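You operate a simulated robot arm through the tools that you are given. There is no shell and no other tool. Be economical: measure what you need, move in short steps, check, and stop when the job is done.

The job below is to be done with a simulated two-armed robot. You get a single attempt, and the scene is never put back.

## Task
On the bay 2, fold the grey rag in half.

Only the result counts: the job must be done as asked and must still hold three seconds after the hand-in. Knocking over, shifting, dropping, spilling or breaking anything else fails it. Flat cloth is picked up by pressing the open fingertips on it (5 to 10 N) and closing them slowly along it; thin cloth reads only 2 to 8 mm in the jaws.

## Robot
Two 6-joint arms with two-finger parallel grippers on one trunk, on a base that drives. Base frame: it is fixed to the floor where the robot stands at the start and does not move with it; the origin is under the middle of the robot, x ahead of it, y to its left, z up. Units: m, rad, N and s.
The left shoulder is at the start at [0.06, 0.187, 0.922], the right one opposite. With the tool pointing down near the work surface each hand reaches from about 0.26 to 0.62 m from the robot's upright axis, wherever it stands, measured 20 degrees to its own side. Places, roughly: Bay 2 [0.5, 0.1, 0.7]. Payload 1.57 kg a hand.
The TCP of each hand is the grasp point between the finger pads, 0.03 m short of the fingertips. In the tool frame z runs along the fingers and y along their closing line. The gripper opens to 0.11 m. The fingers are 0.024 m wide and 0.012 m thick; the gripper's body (0.048 by 0.112 m) begins 0.078 m behind the TCP.
Orientation is that of the tool frame in the base frame, as a unit quaternion [x, y, z, w]. With the fingers straight down and closing along the base's y, the tool's x points along the base's -x, its y along +y and its z along -z.

## Interface
- The arms move only by the tool send_rows. It takes "left_series", "right_series" or both (then of equal length, played together; a hand with none holds still); each is a list of rows, each an object (a shift or turn left out is 0, a gripper value left out holds the last) with "linear": the shift along the base's x, y, z in cm, a list of three; "rot": the turn, a rotation vector about the base's x, y, z in rad, a list of three; "fingers": the finger opening in cm, from 0 to 11. In form: [{"linear": [dx, dy, dz], "rot": [ax, ay, az], "fingers": fingers}, ...]. A call has 1 to 10 rows; each row is the pose to reach, as a shift and turn from the pose commanded when the call began. Each row takes 0.2 s and may step no farther than 0.05 m and 0.15 rad from the row before; otherwise, or with a gripper value out of range, the whole call is refused. A pose out of reach is approached as far as the arm can. The call stops where the force on the tool passes 40 N (or 10 N more than at its start, if that is more) or the arm is blocked; 0.2 s more then pass. Each finger travels about 0.153 m/s and halts on what it meets, pressing with about 23 N; the grip force reading is that of the motor and also rises with nothing between the fingers. The clock runs only during rows and for 0.2 s after the last one: add rows that repeat a pose to give the fingers time. The reply holds the time, the measured pose of the TCP, the force on the tool along the base axes, the opening and the grip force, in the units named above and with some noise, with the torque about the TCP (base axes, N m) and any sound that the robot's microphone picked up.
- Cameras (640 x 400 px; columns grow to the right, rows downward): "scene" is now at [0.0081, 0.0258, 1.4585]; the picture's right is [0.33, -0.94, 0.00], its down [-0.77, -0.27, -0.58] and it looks along [0.54, 0.19, -0.82] (base axes); focal length 249 px, centre (320, 200). "left" rides on the left gripper at [0.07, -0.016, -0.141] in its tool frame; the picture's right is [0.23, 0.97, 0.00], its down [-0.86, 0.20, -0.48] and it looks along [-0.47, 0.11, 0.88] (tool axes); focal length 222 px, centre (320, 200). "right" rides on the right gripper at [0.07, 0.016, -0.141] in its tool frame; the picture's right is [-0.23, 0.97, 0.00], its down [-0.86, -0.20, -0.48] and it looks along [-0.47, -0.11, 0.88] (tool axes); focal length 222 px, centre (320, 200). There is no depth. A picture from a camera that has moved, and an enlarged one, comes with that camera's place and axes in the base frame and with its lens.
- snapshot(camera): a new picture of that camera. The clock stands still meanwhile.
- slide_trunk(by): slides the trunk up (or, below 0, down) by that many m; the arms and the scene camera ride with it, the base frame stays. It gives what a move gives, with no picture.
- base_move(legs): drives the robot by 1 to 6 legs, each [ahead, left, turn to the left] in m, m and rad, along the robot's own axes; the way and the turn of a leg run together, so that a leg with both is an arc; at most 1.5 m and 3.142 rad a leg. The arms and the cameras ride along, it lands a little off, and it stops where it bumps. It gives what a move gives.
- turn_head(pan, tilt): turns the head with the scene camera to pan (to the left, within 1.501 rad either way) and tilt (down, from -0.506 to 1.204), counted from straight ahead of the robot. It gives what a move gives.
- enlarge(camera, box): a new picture of the part [left, top, right, bottom] of that camera's present view, enlarged. The clock stands still meanwhile.
- sign_off(): hands the job in; it is judged then, once.

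Work in short steps. Places have to be worked out from the pictures, the camera data and where the tool is seen: move nearer, look again, correct. Check each grasp and each placing, and mend what went wrong. You have 120 turns and 100 pictures in all, those below and enlarged ones among them. Open the grippers and draw the arms clear of the work before you hand the job in, unless the task says otherwise; then end with one line.

The tools are called after "Call:" as name(argument=value, ...) on one line, values as JSON. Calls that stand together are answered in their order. send_rows: Moves the arms, as the interface text tells. Its arguments: {"type":"object","properties":{"left_series":{"type":"array","items":{"type":"object","properties":{"linear":{"type":"array","items":{"type":"number"}},"rot":{"type":"array","items":{"type":"number"}},"fingers":{"type":"number"}}}},"right_series":{"type":"array","items":{"type":"object","properties":{"linear":{"type":"array","items":{"type":"number"}},"rot":{"type":"array","items":{"type":"number"}},"fingers":{"type":"number"}}}}},"required":[]} The other tools are called the same way: slide_trunk (by) slides the trunk up or down; base_move (legs) drives the base; turn_head (pan, tilt) turns the head that bears the scene camera; snapshot (camera) takes a picture; enlarge (camera, box) takes an enlarged picture of a part of a camera's view; sign_off () hands the job in.

At the start:

```text
time: 0.0
left_tcp_pos: [0.3597, 0.3511, 0.9201]
left_tool_rot: [0.0, 1.0, 0.0, 0.0]
left_wrist_force: [0.4, 0.0, -0.4]
left_ft_torque: [-0.03, -0.02, 0.0]
left_finger_gap: 0.1098
left_gripper_force: 0.0
right_tcp_pos: [0.338, -0.0642, 0.867]
right_tool_rot: [-0.001, 1.0, 0.0, 0.0]
right_wrist_force: [0.2, -0.9, 0.2]
right_ft_torque: [0.03, 0.01, 0.01]
right_finger_gap: 0.1099
right_gripper_force: 0.0
trunk travel left (down, up): [-0.55, 0.44]
robot x, y, heading: [0.0011, 0.0002, -0.001]
head pan, tilt: [0.342, 0.955]
```

scene: 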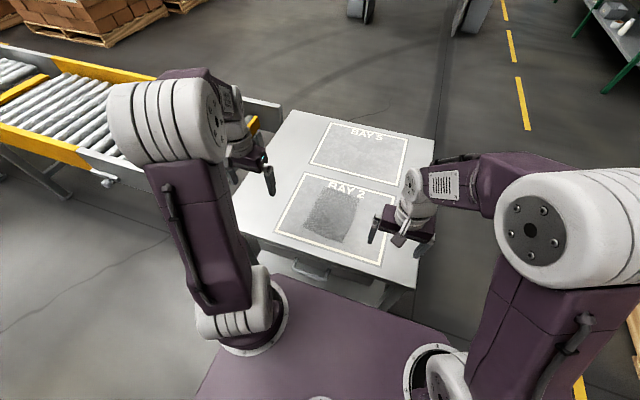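
right: 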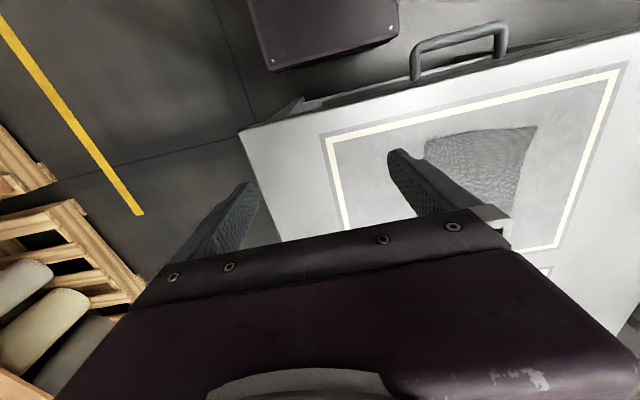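
left: 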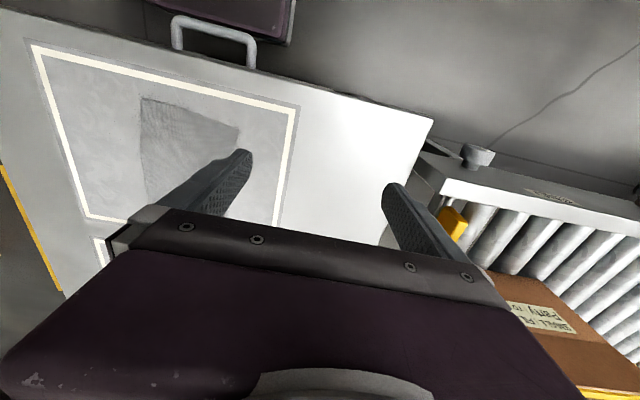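

The grey rag lies in bay 2, on the work table ahead. I take an enlarged look to measure its corners.

Call:
enlarge(camera="scene", box=[230, 100, 440, 280])

Call:
enlarge(camera="left", box=[20, 40, 340, 240])

```text
2.22 times, centred on (335, 190) of scene
camera zoom: at [0.0081, 0.0258, 1.4585], right [0.33, -0.94, 0.0], down [-0.77, -0.27, -0.58], along [0.54, 0.19, -0.82], focal length 554 px, centre (287, 222)
```

zoom: 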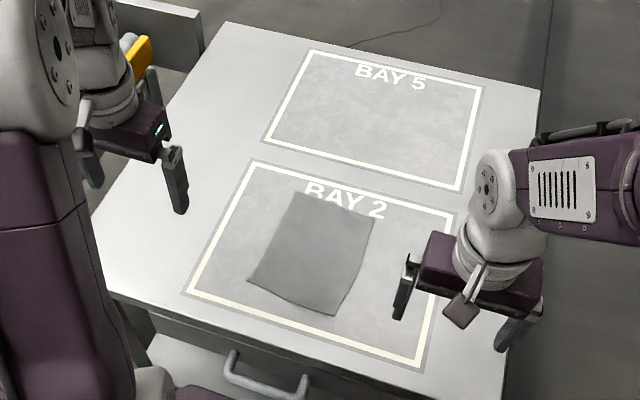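

```text
2.00 times, centred on (180, 140) of left
camera zoom: at [0.2905, 0.3341, 1.0627], right [-0.23, 0.97, 0.0], down [0.86, 0.2, 0.48], along [0.47, 0.11, -0.88], focal length 444 px, centre (600, 320)
```

zoom: 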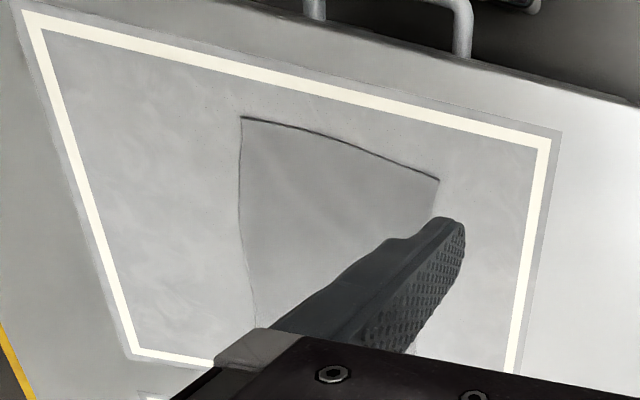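

The rag's corners come out near A(.387,.227), B(.375,.080), C(.573,.069) and D(.580,.211), assuming the table is at z≈0.70. I plan to fold the near edge onto the far edge with both hands. First I turn both hands so they close along x, and test the right hand's reach to the far corner up high.

Call:
send_rows(left_series=[{"linear": [0, 0, 0], "rot": [0, 0, -0.15]}, {"rot": [0, 0, -0.3]}, {"rot": [0, 0, -0.45]}, {"rot": [0, 0, -0.6]}, {"rot": [0, 0, -0.75]}, {"rot": [0, 0, -0.9]}, {"rot": [0, 0, -1.05]}, {"rot": [0, 0, -1.2]}, {"rot": [0, 0, -1.35]}, {"rot": [0, 0, -1.5]}], right_series=[{"linear": [2.2, 1.4, -0.5], "rot": [0, 0, 0.15]}, {"linear": [4.4, 2.8, -1], "rot": [0, 0, 0.3]}, {"linear": [6.6, 4.2, -1.5], "rot": [0, 0, 0.45]}, {"linear": [8.8, 5.6, -2], "rot": [0, 0, 0.6]}, {"linear": [11, 7, -2.5], "rot": [0, 0, 0.75]}, {"linear": [13.2, 8.4, -3], "rot": [0, 0, 0.9]}, {"linear": [15.4, 9.8, -3.5], "rot": [0, 0, 1.05]}, {"linear": [17.6, 11.2, -4], "rot": [0, 0, 1.2]}, {"linear": [19.8, 12.6, -4.5], "rot": [0, 0, 1.35]}, {"linear": [22, 14, -5], "rot": [0, 0, 1.5]}])

```text
time: 2.2
left_tcp_pos: [0.3589, 0.3506, 0.9222]
left_tool_rot: [0.683, 0.731, 0.0, 0.0]
left_wrist_force: [0.3, -0.8, -0.1]
left_ft_torque: [0.02, 0.0, -0.02]
left_finger_gap: 0.1101
left_gripper_force: 0.1
right_tcp_pos: [0.5351, 0.0627, 0.8181]
right_tool_rot: [-0.664, 0.748, 0.0, -0.001]
right_wrist_force: [-0.1, 0.3, 0.5]
right_ft_torque: [-0.01, -0.01, -0.02]
right_finger_gap: 0.1098
right_gripper_force: 0.1
right hand out of reach, approached as far as the arm can: row 10
trunk travel left (down, up): [-0.55, 0.44]
robot x, y, heading: [0.0022, -0.0006, 0.0]
head pan, tilt: [0.342, 0.955]
```

The right hand reaches about 0.54 m from its shoulder, slightly short of the far corner. I look straight down to see the gap between my base and the table before driving left.

Call:
turn_head(pan=0.3, tilt=1.204)

Call:
snapshot(camera="scene")

Call:
snapshot(camera="left")

Call:
snapshot(camera="right")

```text
time: 3.0
left_tcp_pos: [0.3597, 0.3504, 0.9207]
left_tool_rot: [0.681, 0.732, 0.0, 0.0]
left_wrist_force: [-0.4, 0.3, 0.0]
left_ft_torque: [0.01, -0.01, 0.0]
left_finger_gap: 0.1103
left_gripper_force: 0.0
right_tcp_pos: [0.5357, 0.0637, 0.8175]
right_tool_rot: [-0.663, 0.749, 0.0, -0.001]
right_wrist_force: [0.0, 0.2, -0.3]
right_ft_torque: [0.0, -0.02, -0.01]
right_finger_gap: 0.1102
right_gripper_force: 0.0
trunk travel left (down, up): [-0.55, 0.44]
robot x, y, heading: [0.001, 0.0005, 0.0]
head pan, tilt: [0.3, 1.201]
```

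```text
94 pictures are left
camera scene: at [-0.0064, 0.0182, 1.4427], right [0.3, -0.96, 0.0], down [-0.89, -0.28, -0.36], along [0.35, 0.11, -0.93], focal length 249 px, centre (320, 200)
```

scene: 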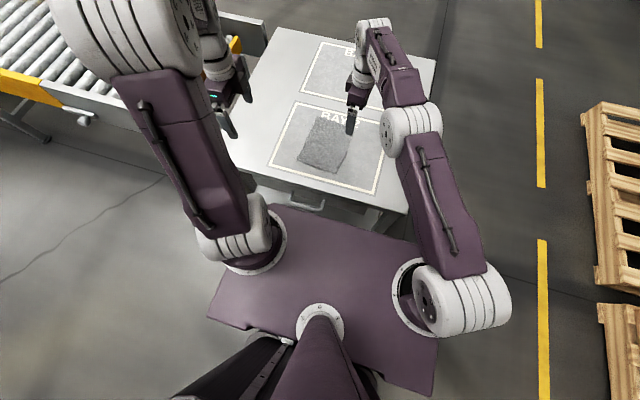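

```text
93 pictures are left
camera left: at [0.3391, 0.419, 1.0629], right [0.96, 0.3, 0.0], down [0.26, -0.84, 0.48], along [0.14, -0.46, -0.88], focal length 222 px, centre (320, 200)
```

left: 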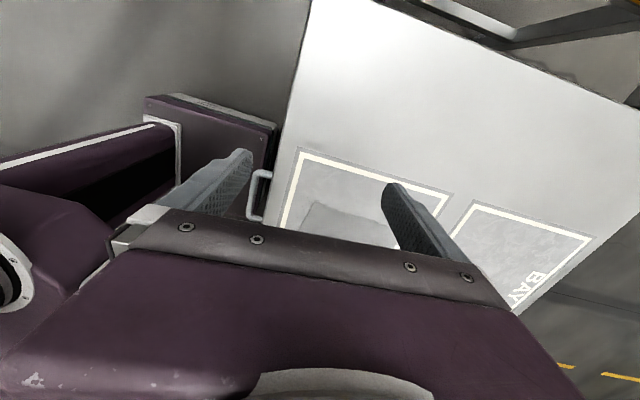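

```text
92 pictures are left
camera right: at [0.5116, -0.0043, 0.9596], right [-0.94, 0.34, 0.0], down [0.3, 0.82, 0.48], along [0.16, 0.45, -0.88], focal length 222 px, centre (320, 200)
```

right: 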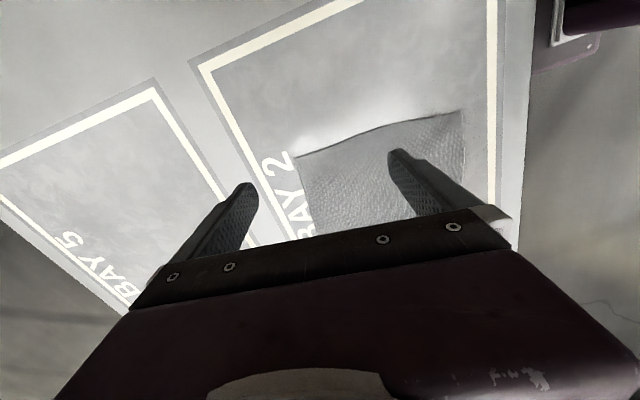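

Base front and table are only a couple of centimetres apart, so I back off 1.5 cm and then slide left 15 cm. First I bring the left hand in, so it stays away from the conveyor.

Call:
send_rows(left_series=[{"linear": [0, -4, 0]}, {"linear": [0, -8, 0]}, {"linear": [0, -10, 0]}], right_series=[{"linear": [-4, -3, 1]}, {"linear": [-8, -6, 2]}, {"linear": [-10, -8, 3]}])

Call:
base_move(legs=[[-0.015, 0, 0], [0, 0.15, 0]])

Call:
turn_head(pan=0.0, tilt=1.0)

Call:
snapshot(camera="scene")

```text
refused: row 1 steps farther than a row can; nothing moved
```

```text
time: 4.7
left_tcp_pos: [0.3444, 0.5026, 0.9212]
left_tool_rot: [0.681, 0.732, 0.0, -0.001]
left_wrist_force: [-0.7, 1.0, 0.2]
left_ft_torque: [-0.06, 0.0, -0.01]
left_finger_gap: 0.1099
left_gripper_force: 0.0
right_tcp_pos: [0.5216, 0.2151, 0.8186]
right_tool_rot: [-0.663, 0.749, 0.001, 0.0]
right_wrist_force: [0.3, 0.4, -0.6]
right_ft_torque: [0.03, 0.03, 0.0]
right_finger_gap: 0.1099
right_gripper_force: 0.1
trunk travel left (down, up): [-0.55, 0.44]
robot x, y, heading: [-0.0154, 0.1497, 0.003]
head pan, tilt: [0.3, 1.201]
```

```text
time: 5.5
left_tcp_pos: [0.3443, 0.5009, 0.9207]
left_tool_rot: [0.681, 0.732, 0.0, 0.0]
left_wrist_force: [-0.5, -0.5, 1.0]
left_ft_torque: [0.0, -0.03, -0.02]
left_finger_gap: 0.1102
left_gripper_force: 0.0
right_tcp_pos: [0.5222, 0.2133, 0.8182]
right_tool_rot: [-0.663, 0.749, 0.0, 0.0]
right_wrist_force: [0.2, -0.9, -0.1]
right_ft_torque: [-0.04, -0.01, 0.0]
right_finger_gap: 0.1101
right_gripper_force: 0.0
trunk travel left (down, up): [-0.55, 0.44]
robot x, y, heading: [-0.014, 0.151, 0.001]
head pan, tilt: [0.0, 1.0]
```

```text
91 pictures are left
camera scene: at [-0.0056, 0.1518, 1.4552], right [0.0, -1.0, 0.0], down [-0.84, 0.0, -0.54], along [0.54, 0.0, -0.84], focal length 249 px, centre (320, 200)
```

scene: 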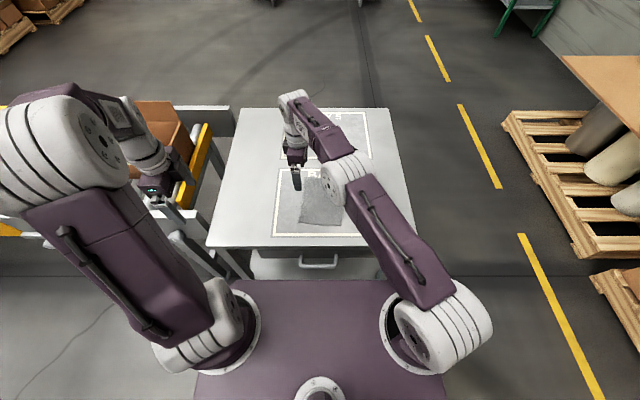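

The robot now stands centred on the rag. I bring both hands above its near corners, still high.

Call:
send_rows(right_series=[{"linear": [-3, -2.2, 0], "rot": [0, 0, 0.06]}, {"linear": [-6, -4.8, 0], "rot": [0, 0, 0.12]}, {"linear": [-9, -7.2, 0], "rot": [0, 0, 0.12]}, {"linear": [-12, -9.6, 0], "rot": [0, 0, 0.12]}, {"linear": [-14, -11.3, 0], "rot": [0, 0, 0.12]}, {"linear": [-14, -11.3, 0], "rot": [0, 0, 0.12]}], left_series=[{"linear": [0, -4.5, 0], "rot": [0, 0, -0.07]}, {"linear": [0, -9, 0], "rot": [0, 0, -0.07]}, {"linear": [1, -13, 0], "rot": [0, 0, -0.07]}, {"linear": [2, -17, -1], "rot": [0, 0, -0.07]}, {"linear": [3, -21, -2], "rot": [0, 0, -0.07]}, {"linear": [4, -24, -4], "rot": [0, 0, -0.07]}])

Call:
snapshot(camera="scene")

Call:
snapshot(camera="right")

```text
time: 6.9
left_tcp_pos: [0.3851, 0.2592, 0.8825]
left_tool_rot: [0.706, 0.708, 0.0, 0.0]
left_wrist_force: [-0.1, 0.7, -0.2]
left_ft_torque: [-0.01, 0.01, -0.01]
left_finger_gap: 0.1102
left_gripper_force: 0.1
right_tcp_pos: [0.3819, 0.1003, 0.8166]
right_tool_rot: [-0.707, 0.707, 0.0, 0.0]
right_wrist_force: [0.0, -1.1, -0.2]
right_ft_torque: [0.02, 0.02, 0.03]
right_finger_gap: 0.1101
right_gripper_force: 0.0
trunk travel left (down, up): [-0.55, 0.44]
robot x, y, heading: [-0.0148, 0.1506, -0.004]
head pan, tilt: [0.0, 1.0]
```

```text
90 pictures are left
camera scene: at [-0.0042, 0.1514, 1.4552], right [0.0, -1.0, 0.0], down [-0.84, 0.0, -0.54], along [0.54, 0.0, -0.84], focal length 249 px, centre (320, 200)
```

scene: 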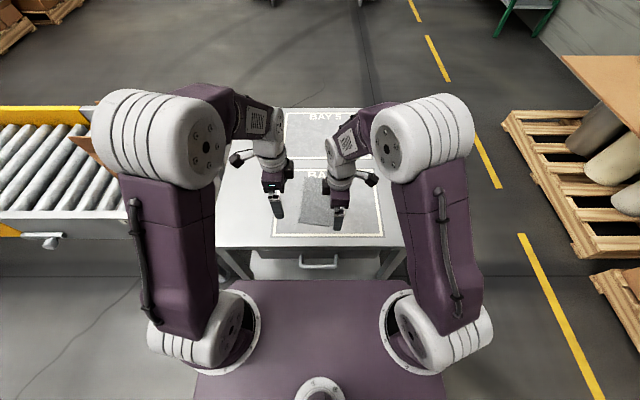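

```text
89 pictures are left
camera right: at [0.3648, 0.0296, 0.9577], right [-0.97, 0.23, 0.0], down [0.2, 0.85, 0.48], along [0.11, 0.47, -0.88], focal length 222 px, centre (320, 200)
```

right: 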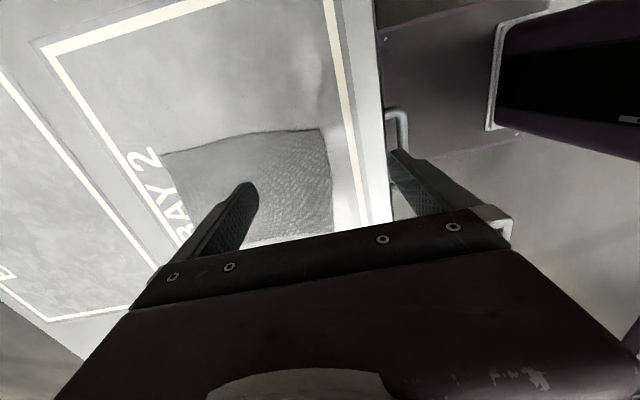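

The right hand's camera confirms the near corners at B(.377,.080) and A(.394,.227). I set the fingers to 5 cm, straddling the near edge at y=.10 and .205, and go down to about 1.5 cm above the table.

Call:
send_rows(right_series=[{"linear": [0.7, 0, 0], "fingers": 5}, {"linear": [1.4, 0, -2], "fingers": 5}, {"linear": [1.4, 0, -4]}, {"linear": [1.4, 0, -6]}, {"linear": [1.4, 0, -7.2]}, {"linear": [1.4, 0, -7.2]}], left_series=[{"linear": [1, -2, -1], "fingers": 5}, {"linear": [1.9, -4, -4], "fingers": 5}, {"linear": [1.9, -5.4, -7.5]}, {"linear": [1.9, -5.4, -11]}, {"linear": [1.9, -5.4, -13.7]}, {"linear": [1.9, -5.4, -13.7]}])

Call:
snapshot(camera="right")

Call:
snapshot(camera="left")

Call:
enlarge(camera="scene", box=[240, 150, 400, 250])

```text
time: 8.3
left_tcp_pos: [0.4039, 0.2078, 0.7452]
left_tool_rot: [0.706, 0.708, 0.0, -0.001]
left_wrist_force: [-0.2, 0.5, 0.4]
left_ft_torque: [0.0, 0.04, 0.0]
left_finger_gap: 0.0501
left_gripper_force: 0.0
right_tcp_pos: [0.393, 0.0997, 0.7459]
right_tool_rot: [-0.707, 0.707, 0.0, 0.0]
right_wrist_force: [-0.7, -0.9, -0.6]
right_ft_torque: [0.05, 0.03, 0.01]
right_finger_gap: 0.0503
right_gripper_force: 0.0
trunk travel left (down, up): [-0.55, 0.44]
robot x, y, heading: [-0.0132, 0.1493, 0.003]
head pan, tilt: [0.0, 1.0]
```

```text
88 pictures are left
camera right: at [0.377, 0.0304, 0.8877], right [-0.97, 0.23, 0.0], down [0.2, 0.85, 0.48], along [0.11, 0.47, -0.88], focal length 222 px, centre (320, 200)
```

right: 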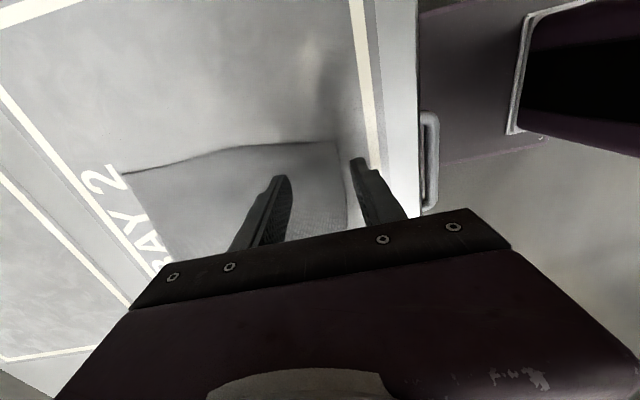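

```text
87 pictures are left
camera left: at [0.3873, 0.2781, 0.8868], right [0.97, 0.23, 0.0], down [0.2, -0.85, 0.48], along [0.11, -0.47, -0.88], focal length 222 px, centre (320, 200)
```

left: 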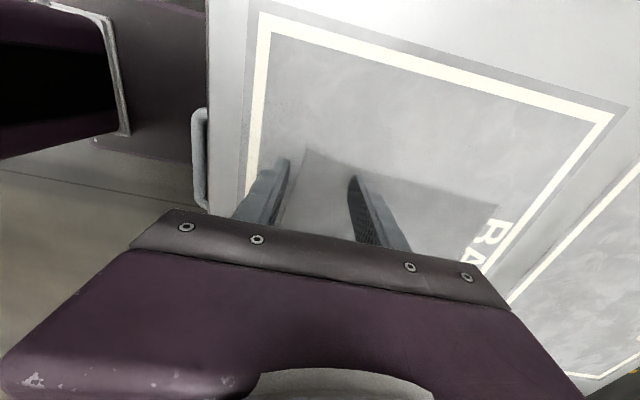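

```text
4.00 times, centred on (320, 200) of scene
camera zoom: at [-0.0059, 0.152, 1.4552], right [0.0, -1.0, 0.0], down [-0.84, 0.0, -0.54], along [0.54, 0.0, -0.84], focal length 996 px, centre (320, 200)
```

zoom: 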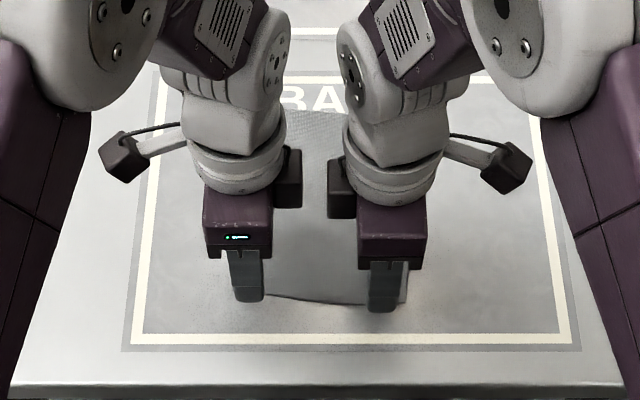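

Both hands straddle the near edge as planned. I ease down toward contact.

Call:
send_rows(right_series=[{"linear": [0, 0, -0.7]}, {"linear": [0, 0, -1.3]}, {"linear": [0, 0, -1.5]}], left_series=[{"linear": [0, 0, -0.7]}, {"linear": [0, 0, -1.3]}, {"linear": [0, 0, -1.5]}])

```text
time: 9.1
left_tcp_pos: [0.4049, 0.208, 0.7291]
left_tool_rot: [0.707, 0.707, 0.0, 0.0]
left_wrist_force: [-0.9, 0.6, -0.4]
left_ft_torque: [0.01, -0.01, 0.02]
left_finger_gap: 0.0501
left_gripper_force: 0.1
right_tcp_pos: [0.3946, 0.0996, 0.7314]
right_tool_rot: [-0.707, 0.707, 0.0, 0.0]
right_wrist_force: [0.4, 0.1, 0.2]
right_ft_torque: [0.04, -0.02, -0.01]
right_finger_gap: 0.0498
right_gripper_force: 0.1
trunk travel left (down, up): [-0.55, 0.44]
robot x, y, heading: [-0.0166, 0.1498, 0.0]
head pan, tilt: [0.0, 1.0]
```

There is no contact yet, so I go down in smaller steps.

Call:
send_rows(right_series=[{"linear": [0, 0, -0.2]}, {"linear": [0, 0, -0.4]}, {"linear": [0, 0, -0.4]}], left_series=[{"linear": [0, 0, -0.1]}, {"linear": [0, 0, -0.3]}, {"linear": [0, 0, -0.3]}])

```text
time: 9.9
left_tcp_pos: [0.4035, 0.2079, 0.7273]
left_tool_rot: [0.707, 0.708, 0.001, 0.0]
left_wrist_force: [-0.2, 1.3, 8.7]
left_ft_torque: [0.08, -0.26, 0.07]
left_finger_gap: 0.05
left_gripper_force: 0.0
right_tcp_pos: [0.3941, 0.0993, 0.727]
right_tool_rot: [-0.707, 0.707, -0.001, 0.0]
right_wrist_force: [-0.1, -0.7, 0.2]
right_ft_torque: [0.03, -0.02, 0.01]
right_finger_gap: 0.05
right_gripper_force: 0.1
trunk travel left (down, up): [-0.55, 0.44]
robot x, y, heading: [-0.0149, 0.1499, -0.003]
head pan, tilt: [0.0, 1.0]
```

The left hand presses with 8.7 N. The right hand needs slightly more.

Call:
send_rows(right_series=[{"linear": [0, 0, -0.1]}, {"linear": [0, 0, -0.15]}, {"linear": [0, 0, -0.15]}])

```text
time: 10.7
left_tcp_pos: [0.4025, 0.2068, 0.7266]
left_tool_rot: [0.707, 0.708, 0.001, 0.001]
left_wrist_force: [-0.3, 0.3, 3.8]
left_ft_torque: [0.02, -0.13, -0.01]
left_finger_gap: 0.0507
left_gripper_force: 0.8
right_tcp_pos: [0.3939, 0.1012, 0.7273]
right_tool_rot: [0.707, -0.707, 0.001, -0.002]
right_wrist_force: [-0.7, -1.8, 16.2]
right_ft_torque: [-0.12, -0.51, -0.09]
right_finger_gap: 0.05
right_gripper_force: 0.0
trunk travel left (down, up): [-0.55, 0.44]
robot x, y, heading: [-0.0151, 0.1508, 0.0]
head pan, tilt: [0.0, 1.0]
```

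Forces are 3.8 N on the left and 16 N on the right. I trim both toward 7 N and close slowly, watching partway.

Call:
send_rows(right_series=[{"linear": [0, 0, 0.07], "fingers": 5}, {"linear": [0, 0, 0.07], "fingers": 4.6}, {"linear": [0, 0, 0.07], "fingers": 4.2}, {"linear": [0, 0, 0.07], "fingers": 3.8}, {"linear": [0, 0, 0.07], "fingers": 3.4}, {"linear": [0, 0, 0.07], "fingers": 3.0}], left_series=[{"linear": [0, 0, -0.05], "fingers": 5}, {"linear": [0, 0, -0.05], "fingers": 4.6}, {"linear": [0, 0, -0.05], "fingers": 4.2}, {"linear": [0, 0, -0.05], "fingers": 3.8}, {"linear": [0, 0, -0.05], "fingers": 3.4}, {"linear": [0, 0, -0.05], "fingers": 3.0}])

Call:
enlarge(camera="right", box=[200, 80, 440, 240])

Call:
enlarge(camera="left", box=[200, 100, 440, 260])

```text
time: 12.1
left_tcp_pos: [0.4029, 0.2068, 0.7274]
left_tool_rot: [0.707, 0.708, 0.002, 0.001]
left_wrist_force: [-2.0, 0.1, 14.3]
left_ft_torque: [0.1, -0.21, 0.01]
left_finger_gap: 0.0281
left_gripper_force: 0.0
right_tcp_pos: [0.3925, 0.1005, 0.7274]
right_tool_rot: [-0.707, 0.707, 0.0, 0.001]
right_wrist_force: [-2.1, 0.2, 13.3]
right_ft_torque: [-0.01, -0.19, 0.01]
right_finger_gap: 0.0281
right_gripper_force: 0.0
trunk travel left (down, up): [-0.55, 0.44]
robot x, y, heading: [-0.0104, 0.1503, -0.001]
head pan, tilt: [0.0, 1.0]
```

```text
2.50 times, centred on (320, 160) of right
camera zoom: at [0.376, 0.0306, 0.8687], right [-0.97, 0.23, 0.0], down [0.2, 0.86, 0.48], along [0.11, 0.47, -0.88], focal length 555 px, centre (320, 300)
```

zoom: 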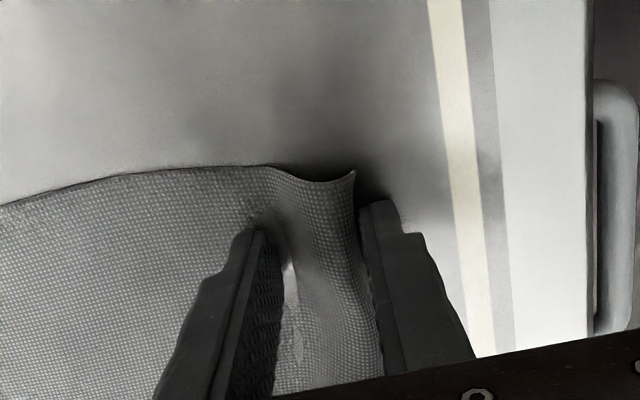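

```text
2.50 times, centred on (320, 180) of left
camera zoom: at [0.3857, 0.2766, 0.8691], right [0.97, 0.23, 0.0], down [0.2, -0.85, 0.48], along [0.11, -0.47, -0.88], focal length 555 px, centre (320, 250)
```

zoom: 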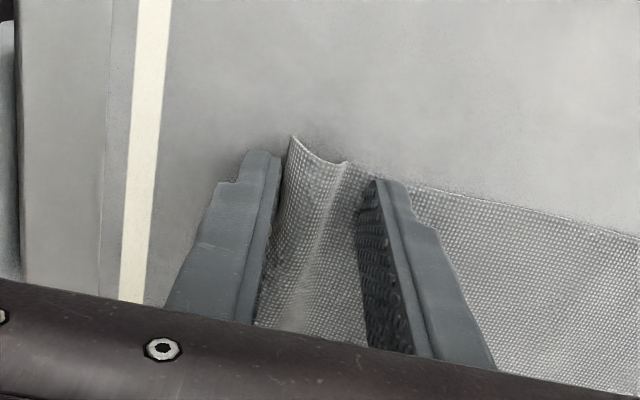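

The edge is curling up against the outer fingers, which is what I want. I keep closing slowly, with a bit less pressure.

Call:
send_rows(right_series=[{"linear": [0, 0, 0.05], "fingers": 2.5}, {"linear": [0, 0, 0.05], "fingers": 2.0}, {"linear": [0, 0, 0.05], "fingers": 1.5}, {"linear": [0, 0, 0.05], "fingers": 1.0}, {"linear": [0, 0, 0.05], "fingers": 0.5}, {"linear": [0, 0, 0.05], "fingers": 0}, {"linear": [0, 0, 0.05], "fingers": 0}, {"linear": [0, 0, 0.05], "fingers": 0}], left_series=[{"linear": [0, 0, 0.05], "fingers": 2.5}, {"linear": [0, 0, 0.05], "fingers": 2.0}, {"linear": [0, 0, 0.05], "fingers": 1.5}, {"linear": [0, 0, 0.05], "fingers": 1.0}, {"linear": [0, 0, 0.05], "fingers": 0.5}, {"linear": [0, 0, 0.05], "fingers": 0}, {"linear": [0, 0, 0.05], "fingers": 0}, {"linear": [0, 0, 0.05], "fingers": 0}])

Call:
enlarge(camera="right", box=[200, 80, 440, 240])

Call:
enlarge(camera="left", box=[200, 100, 440, 260])

```text
time: 13.9
left_tcp_pos: [0.4034, 0.2073, 0.7275]
left_tool_rot: [0.707, 0.707, 0.001, 0.001]
left_wrist_force: [-0.7, 1.2, 22.6]
left_ft_torque: [0.09, -0.14, 0.0]
left_finger_gap: 0.0029
left_gripper_force: 22.7
right_tcp_pos: [0.394, 0.1004, 0.7273]
right_tool_rot: [0.707, -0.707, 0.0, 0.0]
right_wrist_force: [-0.1, -0.2, 1.0]
right_ft_torque: [-0.01, -0.01, -0.01]
right_finger_gap: 0.0025
right_gripper_force: 22.8
trunk travel left (down, up): [-0.55, 0.44]
robot x, y, heading: [-0.0164, 0.1495, -0.002]
head pan, tilt: [0.0, 1.0]
```

```text
2.50 times, centred on (320, 160) of right
camera zoom: at [0.377, 0.0306, 0.8689], right [-0.97, 0.23, 0.0], down [0.2, 0.85, 0.48], along [0.11, 0.47, -0.88], focal length 555 px, centre (320, 300)
```

zoom: 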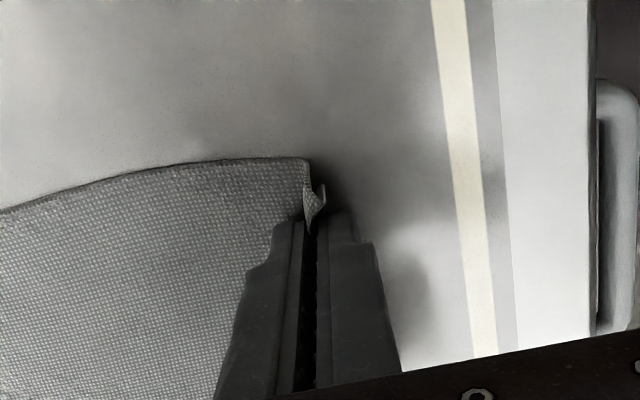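

```text
2.50 times, centred on (320, 180) of left
camera zoom: at [0.3861, 0.2766, 0.8691], right [0.97, 0.23, 0.0], down [0.2, -0.85, 0.48], along [0.11, -0.47, -0.88], focal length 555 px, centre (320, 250)
```

zoom: 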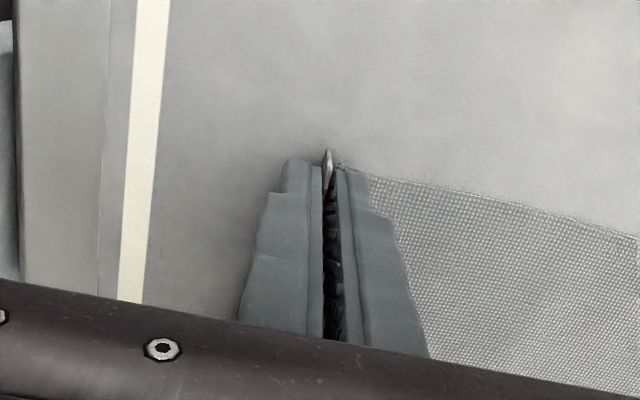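

Both grips read 2.5–2.9 mm, with the edge held upright between the pads. I lift and carry both corners through the first half of the arc.

Call:
send_rows(right_series=[{"linear": [0.3, 0, 1.5]}, {"linear": [1, 0, 3]}, {"linear": [2, 0, 4.5]}, {"linear": [3.5, 0, 6]}, {"linear": [5, 0, 7]}, {"linear": [6.5, 0, 7.4]}, {"linear": [8, 0, 7.5]}], left_series=[{"linear": [0.3, 0, 1.5]}, {"linear": [1, 0, 3]}, {"linear": [2, 0, 4.5]}, {"linear": [3.5, 0, 6]}, {"linear": [5, 0, 7]}, {"linear": [6.5, 0, 7.4]}, {"linear": [8, 0, 7.5]}])

Call:
snapshot(camera="right")

Call:
enlarge(camera="scene", box=[240, 120, 400, 260])

Call:
snapshot(camera="left")

```text
time: 15.5
left_tcp_pos: [0.4855, 0.2077, 0.8003]
left_tool_rot: [0.707, 0.708, 0.0, -0.001]
left_wrist_force: [1.0, 0.6, 0.6]
left_ft_torque: [0.0, 0.0, -0.05]
left_finger_gap: 0.0025
left_gripper_force: 22.7
right_tcp_pos: [0.4746, 0.1029, 0.8015]
right_tool_rot: [0.707, -0.707, 0.001, 0.001]
right_wrist_force: [0.2, -0.9, -0.9]
right_ft_torque: [0.03, 0.02, -0.03]
right_finger_gap: 0.0023
right_gripper_force: 23.0
trunk travel left (down, up): [-0.55, 0.44]
robot x, y, heading: [-0.0143, 0.1542, 0.0]
head pan, tilt: [0.0, 1.0]
```

```text
81 pictures are left
camera right: at [0.4585, 0.0316, 0.9429], right [-0.97, 0.23, 0.0], down [0.2, 0.85, 0.48], along [0.11, 0.47, -0.88], focal length 222 px, centre (320, 200)
```

right: 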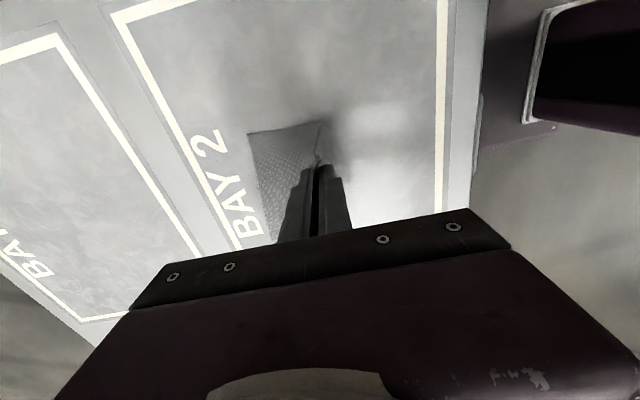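

```text
2.86 times, centred on (320, 190) of scene
camera zoom: at [-0.0044, 0.152, 1.4552], right [0.0, -1.0, 0.0], down [-0.84, 0.0, -0.54], along [0.54, 0.0, -0.84], focal length 712 px, centre (320, 229)
```

zoom: 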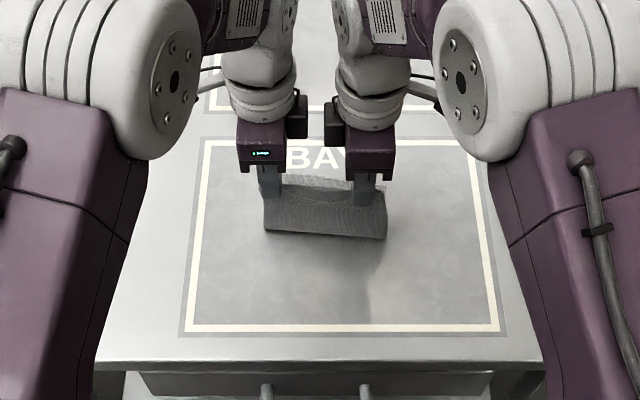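

```text
79 pictures are left
camera left: at [0.4693, 0.2775, 0.9428], right [0.97, 0.23, 0.0], down [0.2, -0.85, 0.48], along [0.11, -0.47, -0.88], focal length 222 px, centre (320, 200)
```

left: 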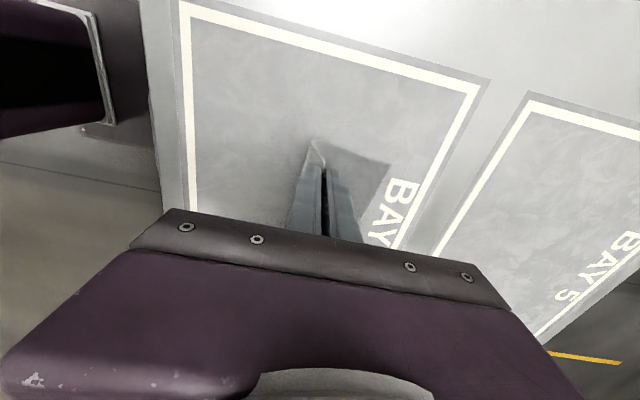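

The fold is forming neatly. The far edge appears at x≈.555 on the right and ≈.570 on the left. I finish the arc with a slight forward tilt, stopping just above the surface.

Call:
send_rows(right_series=[{"linear": [1.5, 0, -0.2], "rot": [0, -0.05, 0]}, {"linear": [3, 0, -0.8], "rot": [0, -0.1, 0]}, {"linear": [4.4, 0, -1.8], "rot": [0, -0.15, 0]}, {"linear": [5.5, 0, -3], "rot": [0, -0.15, 0]}, {"linear": [6.2, 0, -4.2], "rot": [0, -0.15, 0]}, {"linear": [6.5, 0, -5.2], "rot": [0, -0.15, 0]}, {"linear": [6.5, 0, -6], "rot": [0, -0.15, 0]}, {"linear": [6.5, 0, -6], "rot": [0, -0.15, 0]}], left_series=[{"linear": [1.5, 0, -0.2], "rot": [0, -0.05, 0]}, {"linear": [3, 0, -0.8], "rot": [0, -0.1, 0]}, {"linear": [4.4, 0, -1.8], "rot": [0, -0.15, 0]}, {"linear": [5.5, 0, -3], "rot": [0, -0.15, 0]}, {"linear": [6.3, 0, -4.2], "rot": [0, -0.15, 0]}, {"linear": [6.8, 0, -5.2], "rot": [0, -0.15, 0]}, {"linear": [6.8, 0, -6], "rot": [0, -0.15, 0]}, {"linear": [6.8, 0, -6], "rot": [0, -0.15, 0]}])

Call:
enlarge(camera="right", box=[200, 80, 440, 240])

Call:
enlarge(camera="left", box=[200, 100, 440, 260])

Call:
enlarge(camera="scene", box=[260, 140, 380, 240])

```text
time: 17.3
left_tcp_pos: [0.5529, 0.2076, 0.7419]
left_tool_rot: [0.705, 0.706, 0.053, 0.053]
left_wrist_force: [-0.3, -0.3, -0.2]
left_ft_torque: [0.01, 0.03, 0.01]
left_finger_gap: 0.0028
left_gripper_force: 23.4
right_tcp_pos: [0.5399, 0.1012, 0.742]
right_tool_rot: [-0.704, 0.706, -0.053, 0.053]
right_wrist_force: [-0.1, 0.3, 0.2]
right_ft_torque: [-0.01, 0.03, 0.02]
right_finger_gap: 0.0025
right_gripper_force: 23.1
trunk travel left (down, up): [-0.55, 0.44]
robot x, y, heading: [-0.0166, 0.1502, -0.001]
head pan, tilt: [0.0, 1.0]
```

```text
2.50 times, centred on (320, 160) of right
camera zoom: at [0.5029, 0.0312, 0.8791], right [-0.96, 0.23, -0.15], down [0.13, 0.86, 0.5], along [0.24, 0.47, -0.85], focal length 555 px, centre (320, 300)
```

zoom: 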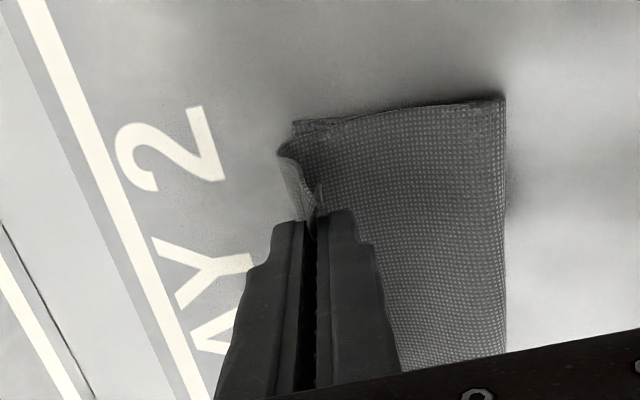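

```text
2.50 times, centred on (320, 180) of left
camera zoom: at [0.5158, 0.2772, 0.8794], right [0.96, 0.23, 0.15], down [0.13, -0.85, 0.5], along [0.24, -0.47, -0.85], focal length 555 px, centre (320, 250)
```

zoom: 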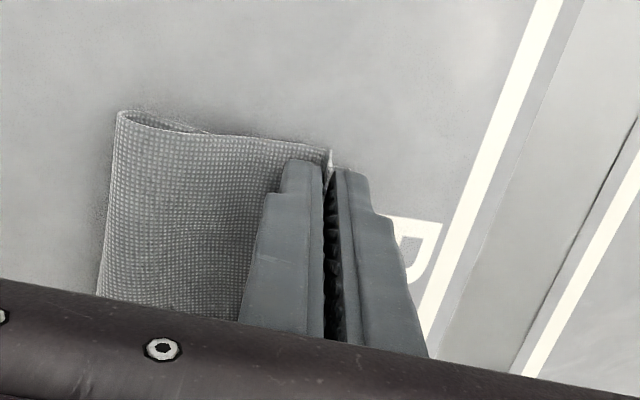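

```text
4.00 times, centred on (320, 190) of scene
camera zoom: at [-0.0055, 0.1521, 1.4552], right [0.0, -1.0, 0.0], down [-0.84, 0.0, -0.54], along [0.54, 0.0, -0.84], focal length 996 px, centre (320, 240)
```

zoom: 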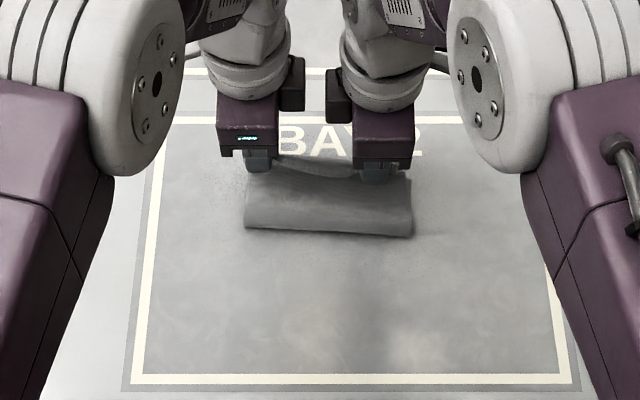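

The folded edge sits over the far edge on both sides. I lower the last bit, open the fingers gently and draw up.

Call:
send_rows(right_series=[{"linear": [0, 0, -0.5]}, {"linear": [0, 0, -0.8]}, {"linear": [0, 0, -0.8]}, {"linear": [0, 0, -0.8], "fingers": 0.7}, {"linear": [0, 0, -0.8], "fingers": 1.4}, {"linear": [0, 0, -0.8], "fingers": 2}, {"linear": [0, 0, -0.8], "fingers": 2}], left_series=[{"linear": [0, 0, -0.5]}, {"linear": [0, 0, -0.8]}, {"linear": [0, 0, -0.8]}, {"linear": [0, 0, -0.8], "fingers": 0.7}, {"linear": [0, 0, -0.8], "fingers": 1.4}, {"linear": [0, 0, -0.8], "fingers": 2}, {"linear": [0, 0, -0.8], "fingers": 2}])

Call:
enlarge(camera="right", box=[200, 80, 440, 240])

Call:
enlarge(camera="left", box=[200, 100, 440, 260])

```text
time: 18.9
left_tcp_pos: [0.5508, 0.2078, 0.7332]
left_tool_rot: [0.704, 0.706, 0.053, 0.054]
left_wrist_force: [0.2, 0.9, 0.6]
left_ft_torque: [-0.02, -0.02, 0.0]
left_finger_gap: 0.02
left_gripper_force: 0.0
right_tcp_pos: [0.5406, 0.1007, 0.7336]
right_tool_rot: [0.705, -0.705, 0.053, -0.053]
right_wrist_force: [0.4, -0.1, -0.5]
right_ft_torque: [-0.03, 0.04, 0.0]
right_finger_gap: 0.02
right_gripper_force: 0.0
trunk travel left (down, up): [-0.55, 0.44]
robot x, y, heading: [-0.0201, 0.1529, 0.006]
head pan, tilt: [0.0, 1.0]
```

```text
2.50 times, centred on (320, 160) of right
camera zoom: at [0.5029, 0.0311, 0.8714], right [-0.96, 0.23, -0.15], down [0.13, 0.85, 0.5], along [0.24, 0.47, -0.85], focal length 555 px, centre (320, 300)
```

zoom: 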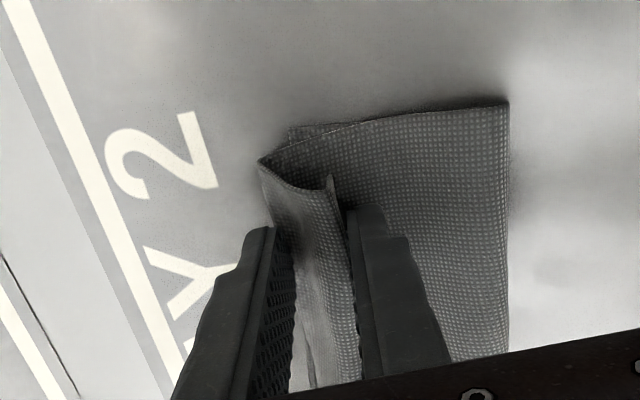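

```text
2.50 times, centred on (320, 180) of left
camera zoom: at [0.5147, 0.2768, 0.8716], right [0.96, 0.23, 0.15], down [0.13, -0.85, 0.5], along [0.24, -0.47, -0.85], focal length 555 px, centre (320, 250)
```

zoom: 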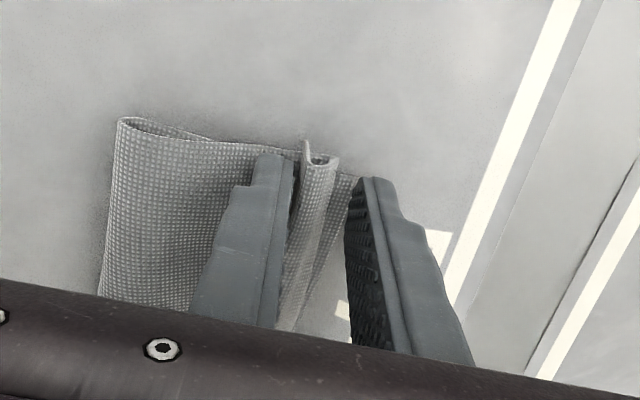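

Released, the held hem (~1.5 cm) seems to stand up or fold back on top. I raise both hands clear and look how it relaxes.

Call:
send_rows(right_series=[{"linear": [0, 0, 2], "fingers": 2}, {"linear": [0, 0, 6]}, {"linear": [-2, -3, 10]}, {"linear": [-5, -6, 12]}, {"linear": [-8, -9, 12]}, {"linear": [-8, -9, 12]}], left_series=[{"linear": [0, 0, 2], "fingers": 2}, {"linear": [0, 0, 6]}, {"linear": [-2, 3, 10]}, {"linear": [-5, 6, 12]}, {"linear": [-8, 9, 12]}, {"linear": [-8, 9, 12]}])

Call:
enlarge(camera="scene", box=[260, 140, 380, 240])

Call:
snapshot(camera="left")

Call:
snapshot(camera="right")

```text
refused: row 3 steps farther than a row can; nothing moved
```

```text
4.00 times, centred on (320, 190) of scene
camera zoom: at [-0.0055, 0.152, 1.4552], right [0.0, -1.0, 0.0], down [-0.84, 0.0, -0.54], along [0.54, 0.0, -0.84], focal length 996 px, centre (320, 240)
```

zoom: 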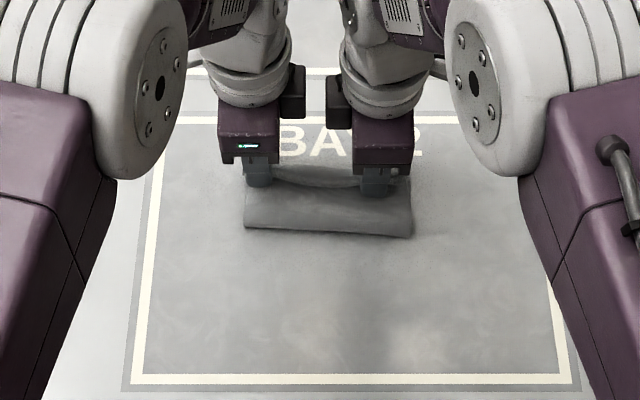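

```text
72 pictures are left
camera left: at [0.5147, 0.2768, 0.8716], right [0.96, 0.23, 0.15], down [0.13, -0.85, 0.5], along [0.24, -0.47, -0.85], focal length 222 px, centre (320, 200)
```

left: 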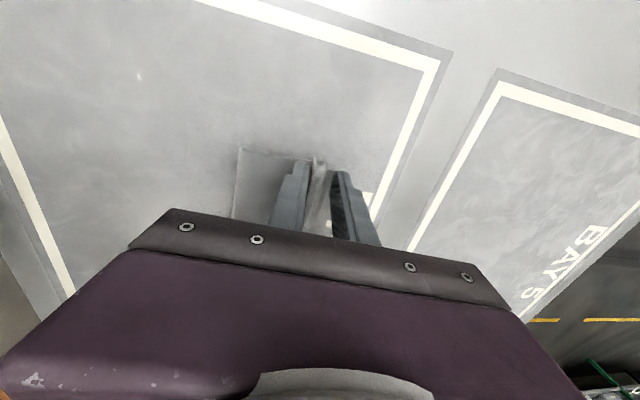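

```text
71 pictures are left
camera right: at [0.5029, 0.0311, 0.8714], right [-0.96, 0.23, -0.15], down [0.13, 0.85, 0.5], along [0.24, 0.47, -0.85], focal length 222 px, centre (320, 200)
```

right: 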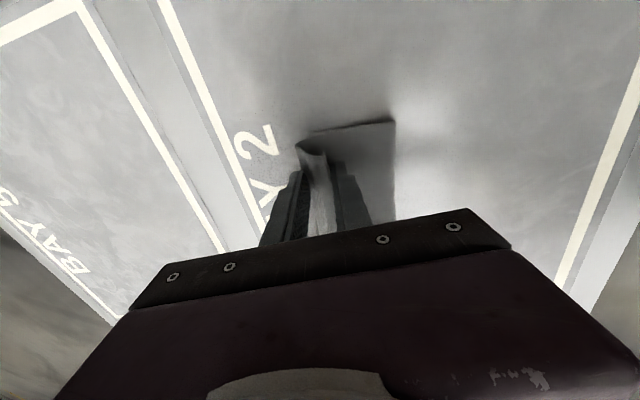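

The step was too long, so nothing moved. I repeat it with smaller steps.

Call:
send_rows(right_series=[{"linear": [0, 0, 2]}, {"linear": [0, 0, 5]}, {"linear": [-1, -2, 9]}, {"linear": [-4, -4, 11]}, {"linear": [-7, -7, 12]}, {"linear": [-9, -10, 12]}, {"linear": [-9, -10, 12]}], left_series=[{"linear": [0, 0, 2]}, {"linear": [0, 0, 5]}, {"linear": [-1, 2, 9]}, {"linear": [-4, 4, 11]}, {"linear": [-7, 7, 12]}, {"linear": [-9, 10, 12]}, {"linear": [-9, 10, 12]}])

Call:
enlarge(camera="scene", box=[260, 140, 380, 240])

Call:
snapshot(camera="left")

Call:
snapshot(camera="right")

```text
time: 20.5
left_tcp_pos: [0.461, 0.3049, 0.8523]
left_tool_rot: [0.705, 0.705, 0.054, 0.052]
left_wrist_force: [-0.2, -0.1, -0.3]
left_ft_torque: [-0.03, 0.03, 0.0]
left_finger_gap: 0.0202
left_gripper_force: 0.0
right_tcp_pos: [0.4501, 0.0007, 0.8521]
right_tool_rot: [-0.705, 0.705, -0.054, 0.053]
right_wrist_force: [-0.4, -0.3, 0.3]
right_ft_torque: [0.02, 0.0, 0.02]
right_finger_gap: 0.02
right_gripper_force: 0.1
trunk travel left (down, up): [-0.55, 0.44]
robot x, y, heading: [-0.0143, 0.1481, 0.002]
head pan, tilt: [0.0, 1.0]
```

```text
4.00 times, centred on (320, 190) of scene
camera zoom: at [-0.0047, 0.152, 1.4552], right [0.0, -1.0, 0.0], down [-0.84, 0.0, -0.54], along [0.54, 0.0, -0.84], focal length 996 px, centre (320, 240)
```

zoom: 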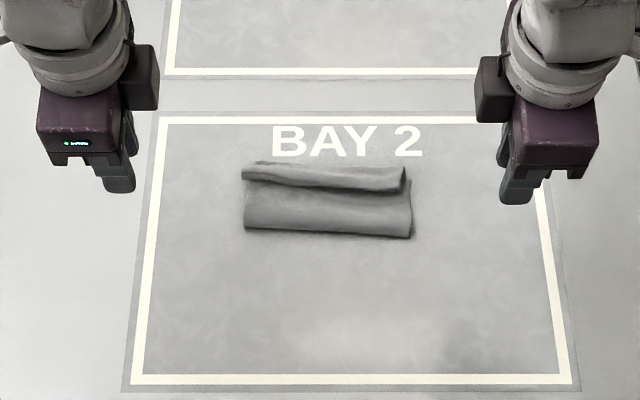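

```text
69 pictures are left
camera left: at [0.4238, 0.3748, 0.9902], right [0.96, 0.23, 0.15], down [0.13, -0.85, 0.5], along [0.24, -0.47, -0.85], focal length 222 px, centre (320, 200)
```

left: 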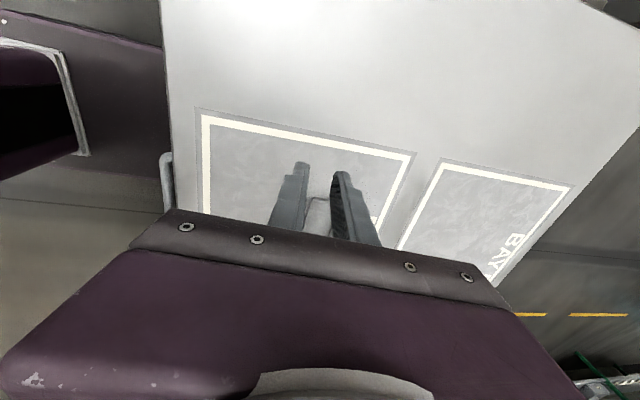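

```text
68 pictures are left
camera right: at [0.4124, -0.0691, 0.9906], right [-0.96, 0.23, -0.14], down [0.13, 0.86, 0.5], along [0.24, 0.47, -0.85], focal length 222 px, centre (320, 200)
```

right: 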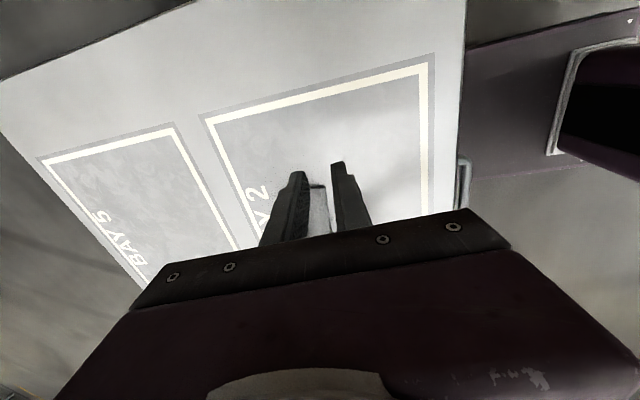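

The hem has curled back on top along the far edge. I zoom in to see it exactly.

Call:
enlarge(camera="scene", box=[298, 168, 346, 204])

```text
11.11 times, centred on (322, 186) of scene
camera zoom: at [-0.0047, 0.152, 1.4552], right [0.0, -1.0, 0.0], down [-0.84, 0.0, -0.54], along [0.54, 0.0, -0.84], focal length 2768 px, centre (298, 356)
```

zoom: 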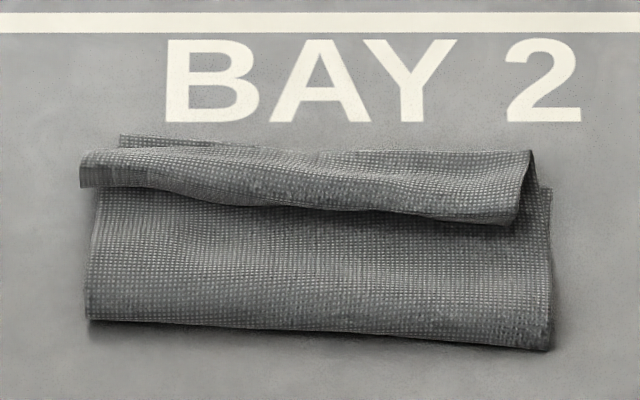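

The hem is folded back on top: about 3 cm on the right and 1.5 cm on the left. I'll flip it out by sweeping closed, upright fingers forward from behind its free edge. First I drive 1.2 cm forward, back to the starting distance, for reach. Then I close and level the hands.

Call:
base_move(legs=[[0.012, 0, 0]])

Call:
send_rows(right_series=[{"linear": [1, 3, 0], "rot": [0, 0.1, 0], "fingers": 0}, {"linear": [2, 6, -2], "rot": [0, 0.15, 0], "fingers": 0}, {"linear": [3, 9, -4], "rot": [0, 0.15, 0]}, {"linear": [3.5, 10, -7], "rot": [0, 0.15, 0]}, {"linear": [3.5, 10, -9], "rot": [0, 0.15, 0]}, {"linear": [3.5, 10, -9], "rot": [0, 0.15, 0]}], left_series=[{"linear": [1, -3, 0], "rot": [0, 0.1, 0], "fingers": 0}, {"linear": [2, -6, -2], "rot": [0, 0.15, 0], "fingers": 0}, {"linear": [3, -9, -4], "rot": [0, 0.15, 0]}, {"linear": [3.5, -10, -7], "rot": [0, 0.15, 0]}, {"linear": [3.5, -10, -9], "rot": [0, 0.15, 0]}, {"linear": [3.5, -10, -9], "rot": [0, 0.15, 0]}])

Call:
snapshot(camera="right")

Call:
snapshot(camera="left")

```text
time: 21.3
left_tcp_pos: [0.4718, 0.3042, 0.8531]
left_tool_rot: [0.704, 0.706, 0.054, 0.053]
left_wrist_force: [-0.9, -0.3, -0.4]
left_ft_torque: [-0.03, -0.01, -0.02]
left_finger_gap: 0.0199
left_gripper_force: 0.0
right_tcp_pos: [0.4605, 0.0023, 0.8539]
right_tool_rot: [0.705, -0.705, 0.052, -0.053]
right_wrist_force: [1.4, 0.1, -0.2]
right_ft_torque: [0.01, -0.02, -0.01]
right_finger_gap: 0.02
right_gripper_force: 0.1
trunk travel left (down, up): [-0.55, 0.44]
robot x, y, heading: [-0.0032, 0.1521, -0.003]
head pan, tilt: [0.0, 1.0]
```

```text
time: 22.7
left_tcp_pos: [0.5068, 0.2036, 0.7625]
left_tool_rot: [0.706, 0.708, 0.0, 0.001]
left_wrist_force: [0.2, 0.4, 0.7]
left_ft_torque: [-0.01, -0.02, 0.02]
left_finger_gap: 0.0
left_gripper_force: 21.5
right_tcp_pos: [0.4956, 0.1014, 0.7632]
right_tool_rot: [-0.707, 0.707, 0.0, 0.0]
right_wrist_force: [0.3, 0.4, -0.2]
right_ft_torque: [0.0, 0.0, 0.01]
right_finger_gap: 0.0001
right_gripper_force: 21.5
trunk travel left (down, up): [-0.55, 0.44]
robot x, y, heading: [-0.0046, 0.149, 0.001]
head pan, tilt: [0.0, 1.0]
```

```text
66 pictures are left
camera right: at [0.4786, 0.031, 0.905], right [-0.97, 0.23, 0.0], down [0.2, 0.86, 0.48], along [0.11, 0.47, -0.88], focal length 222 px, centre (320, 200)
```

right: 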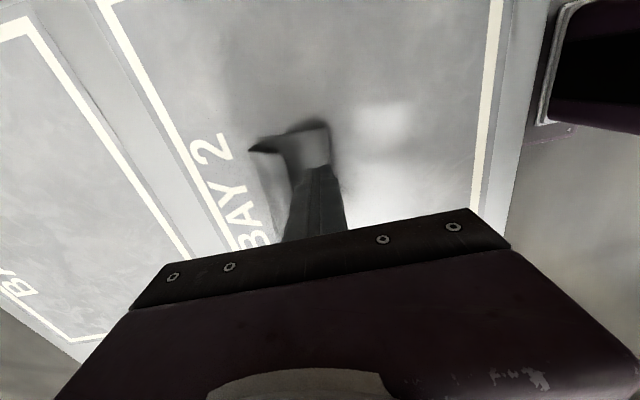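

```text
65 pictures are left
camera left: at [0.491, 0.2737, 0.9043], right [0.97, 0.23, 0.0], down [0.2, -0.85, 0.48], along [0.11, -0.47, -0.88], focal length 222 px, centre (320, 200)
```

left: 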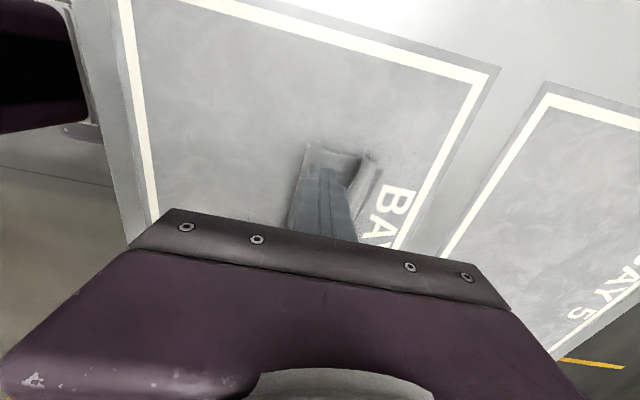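

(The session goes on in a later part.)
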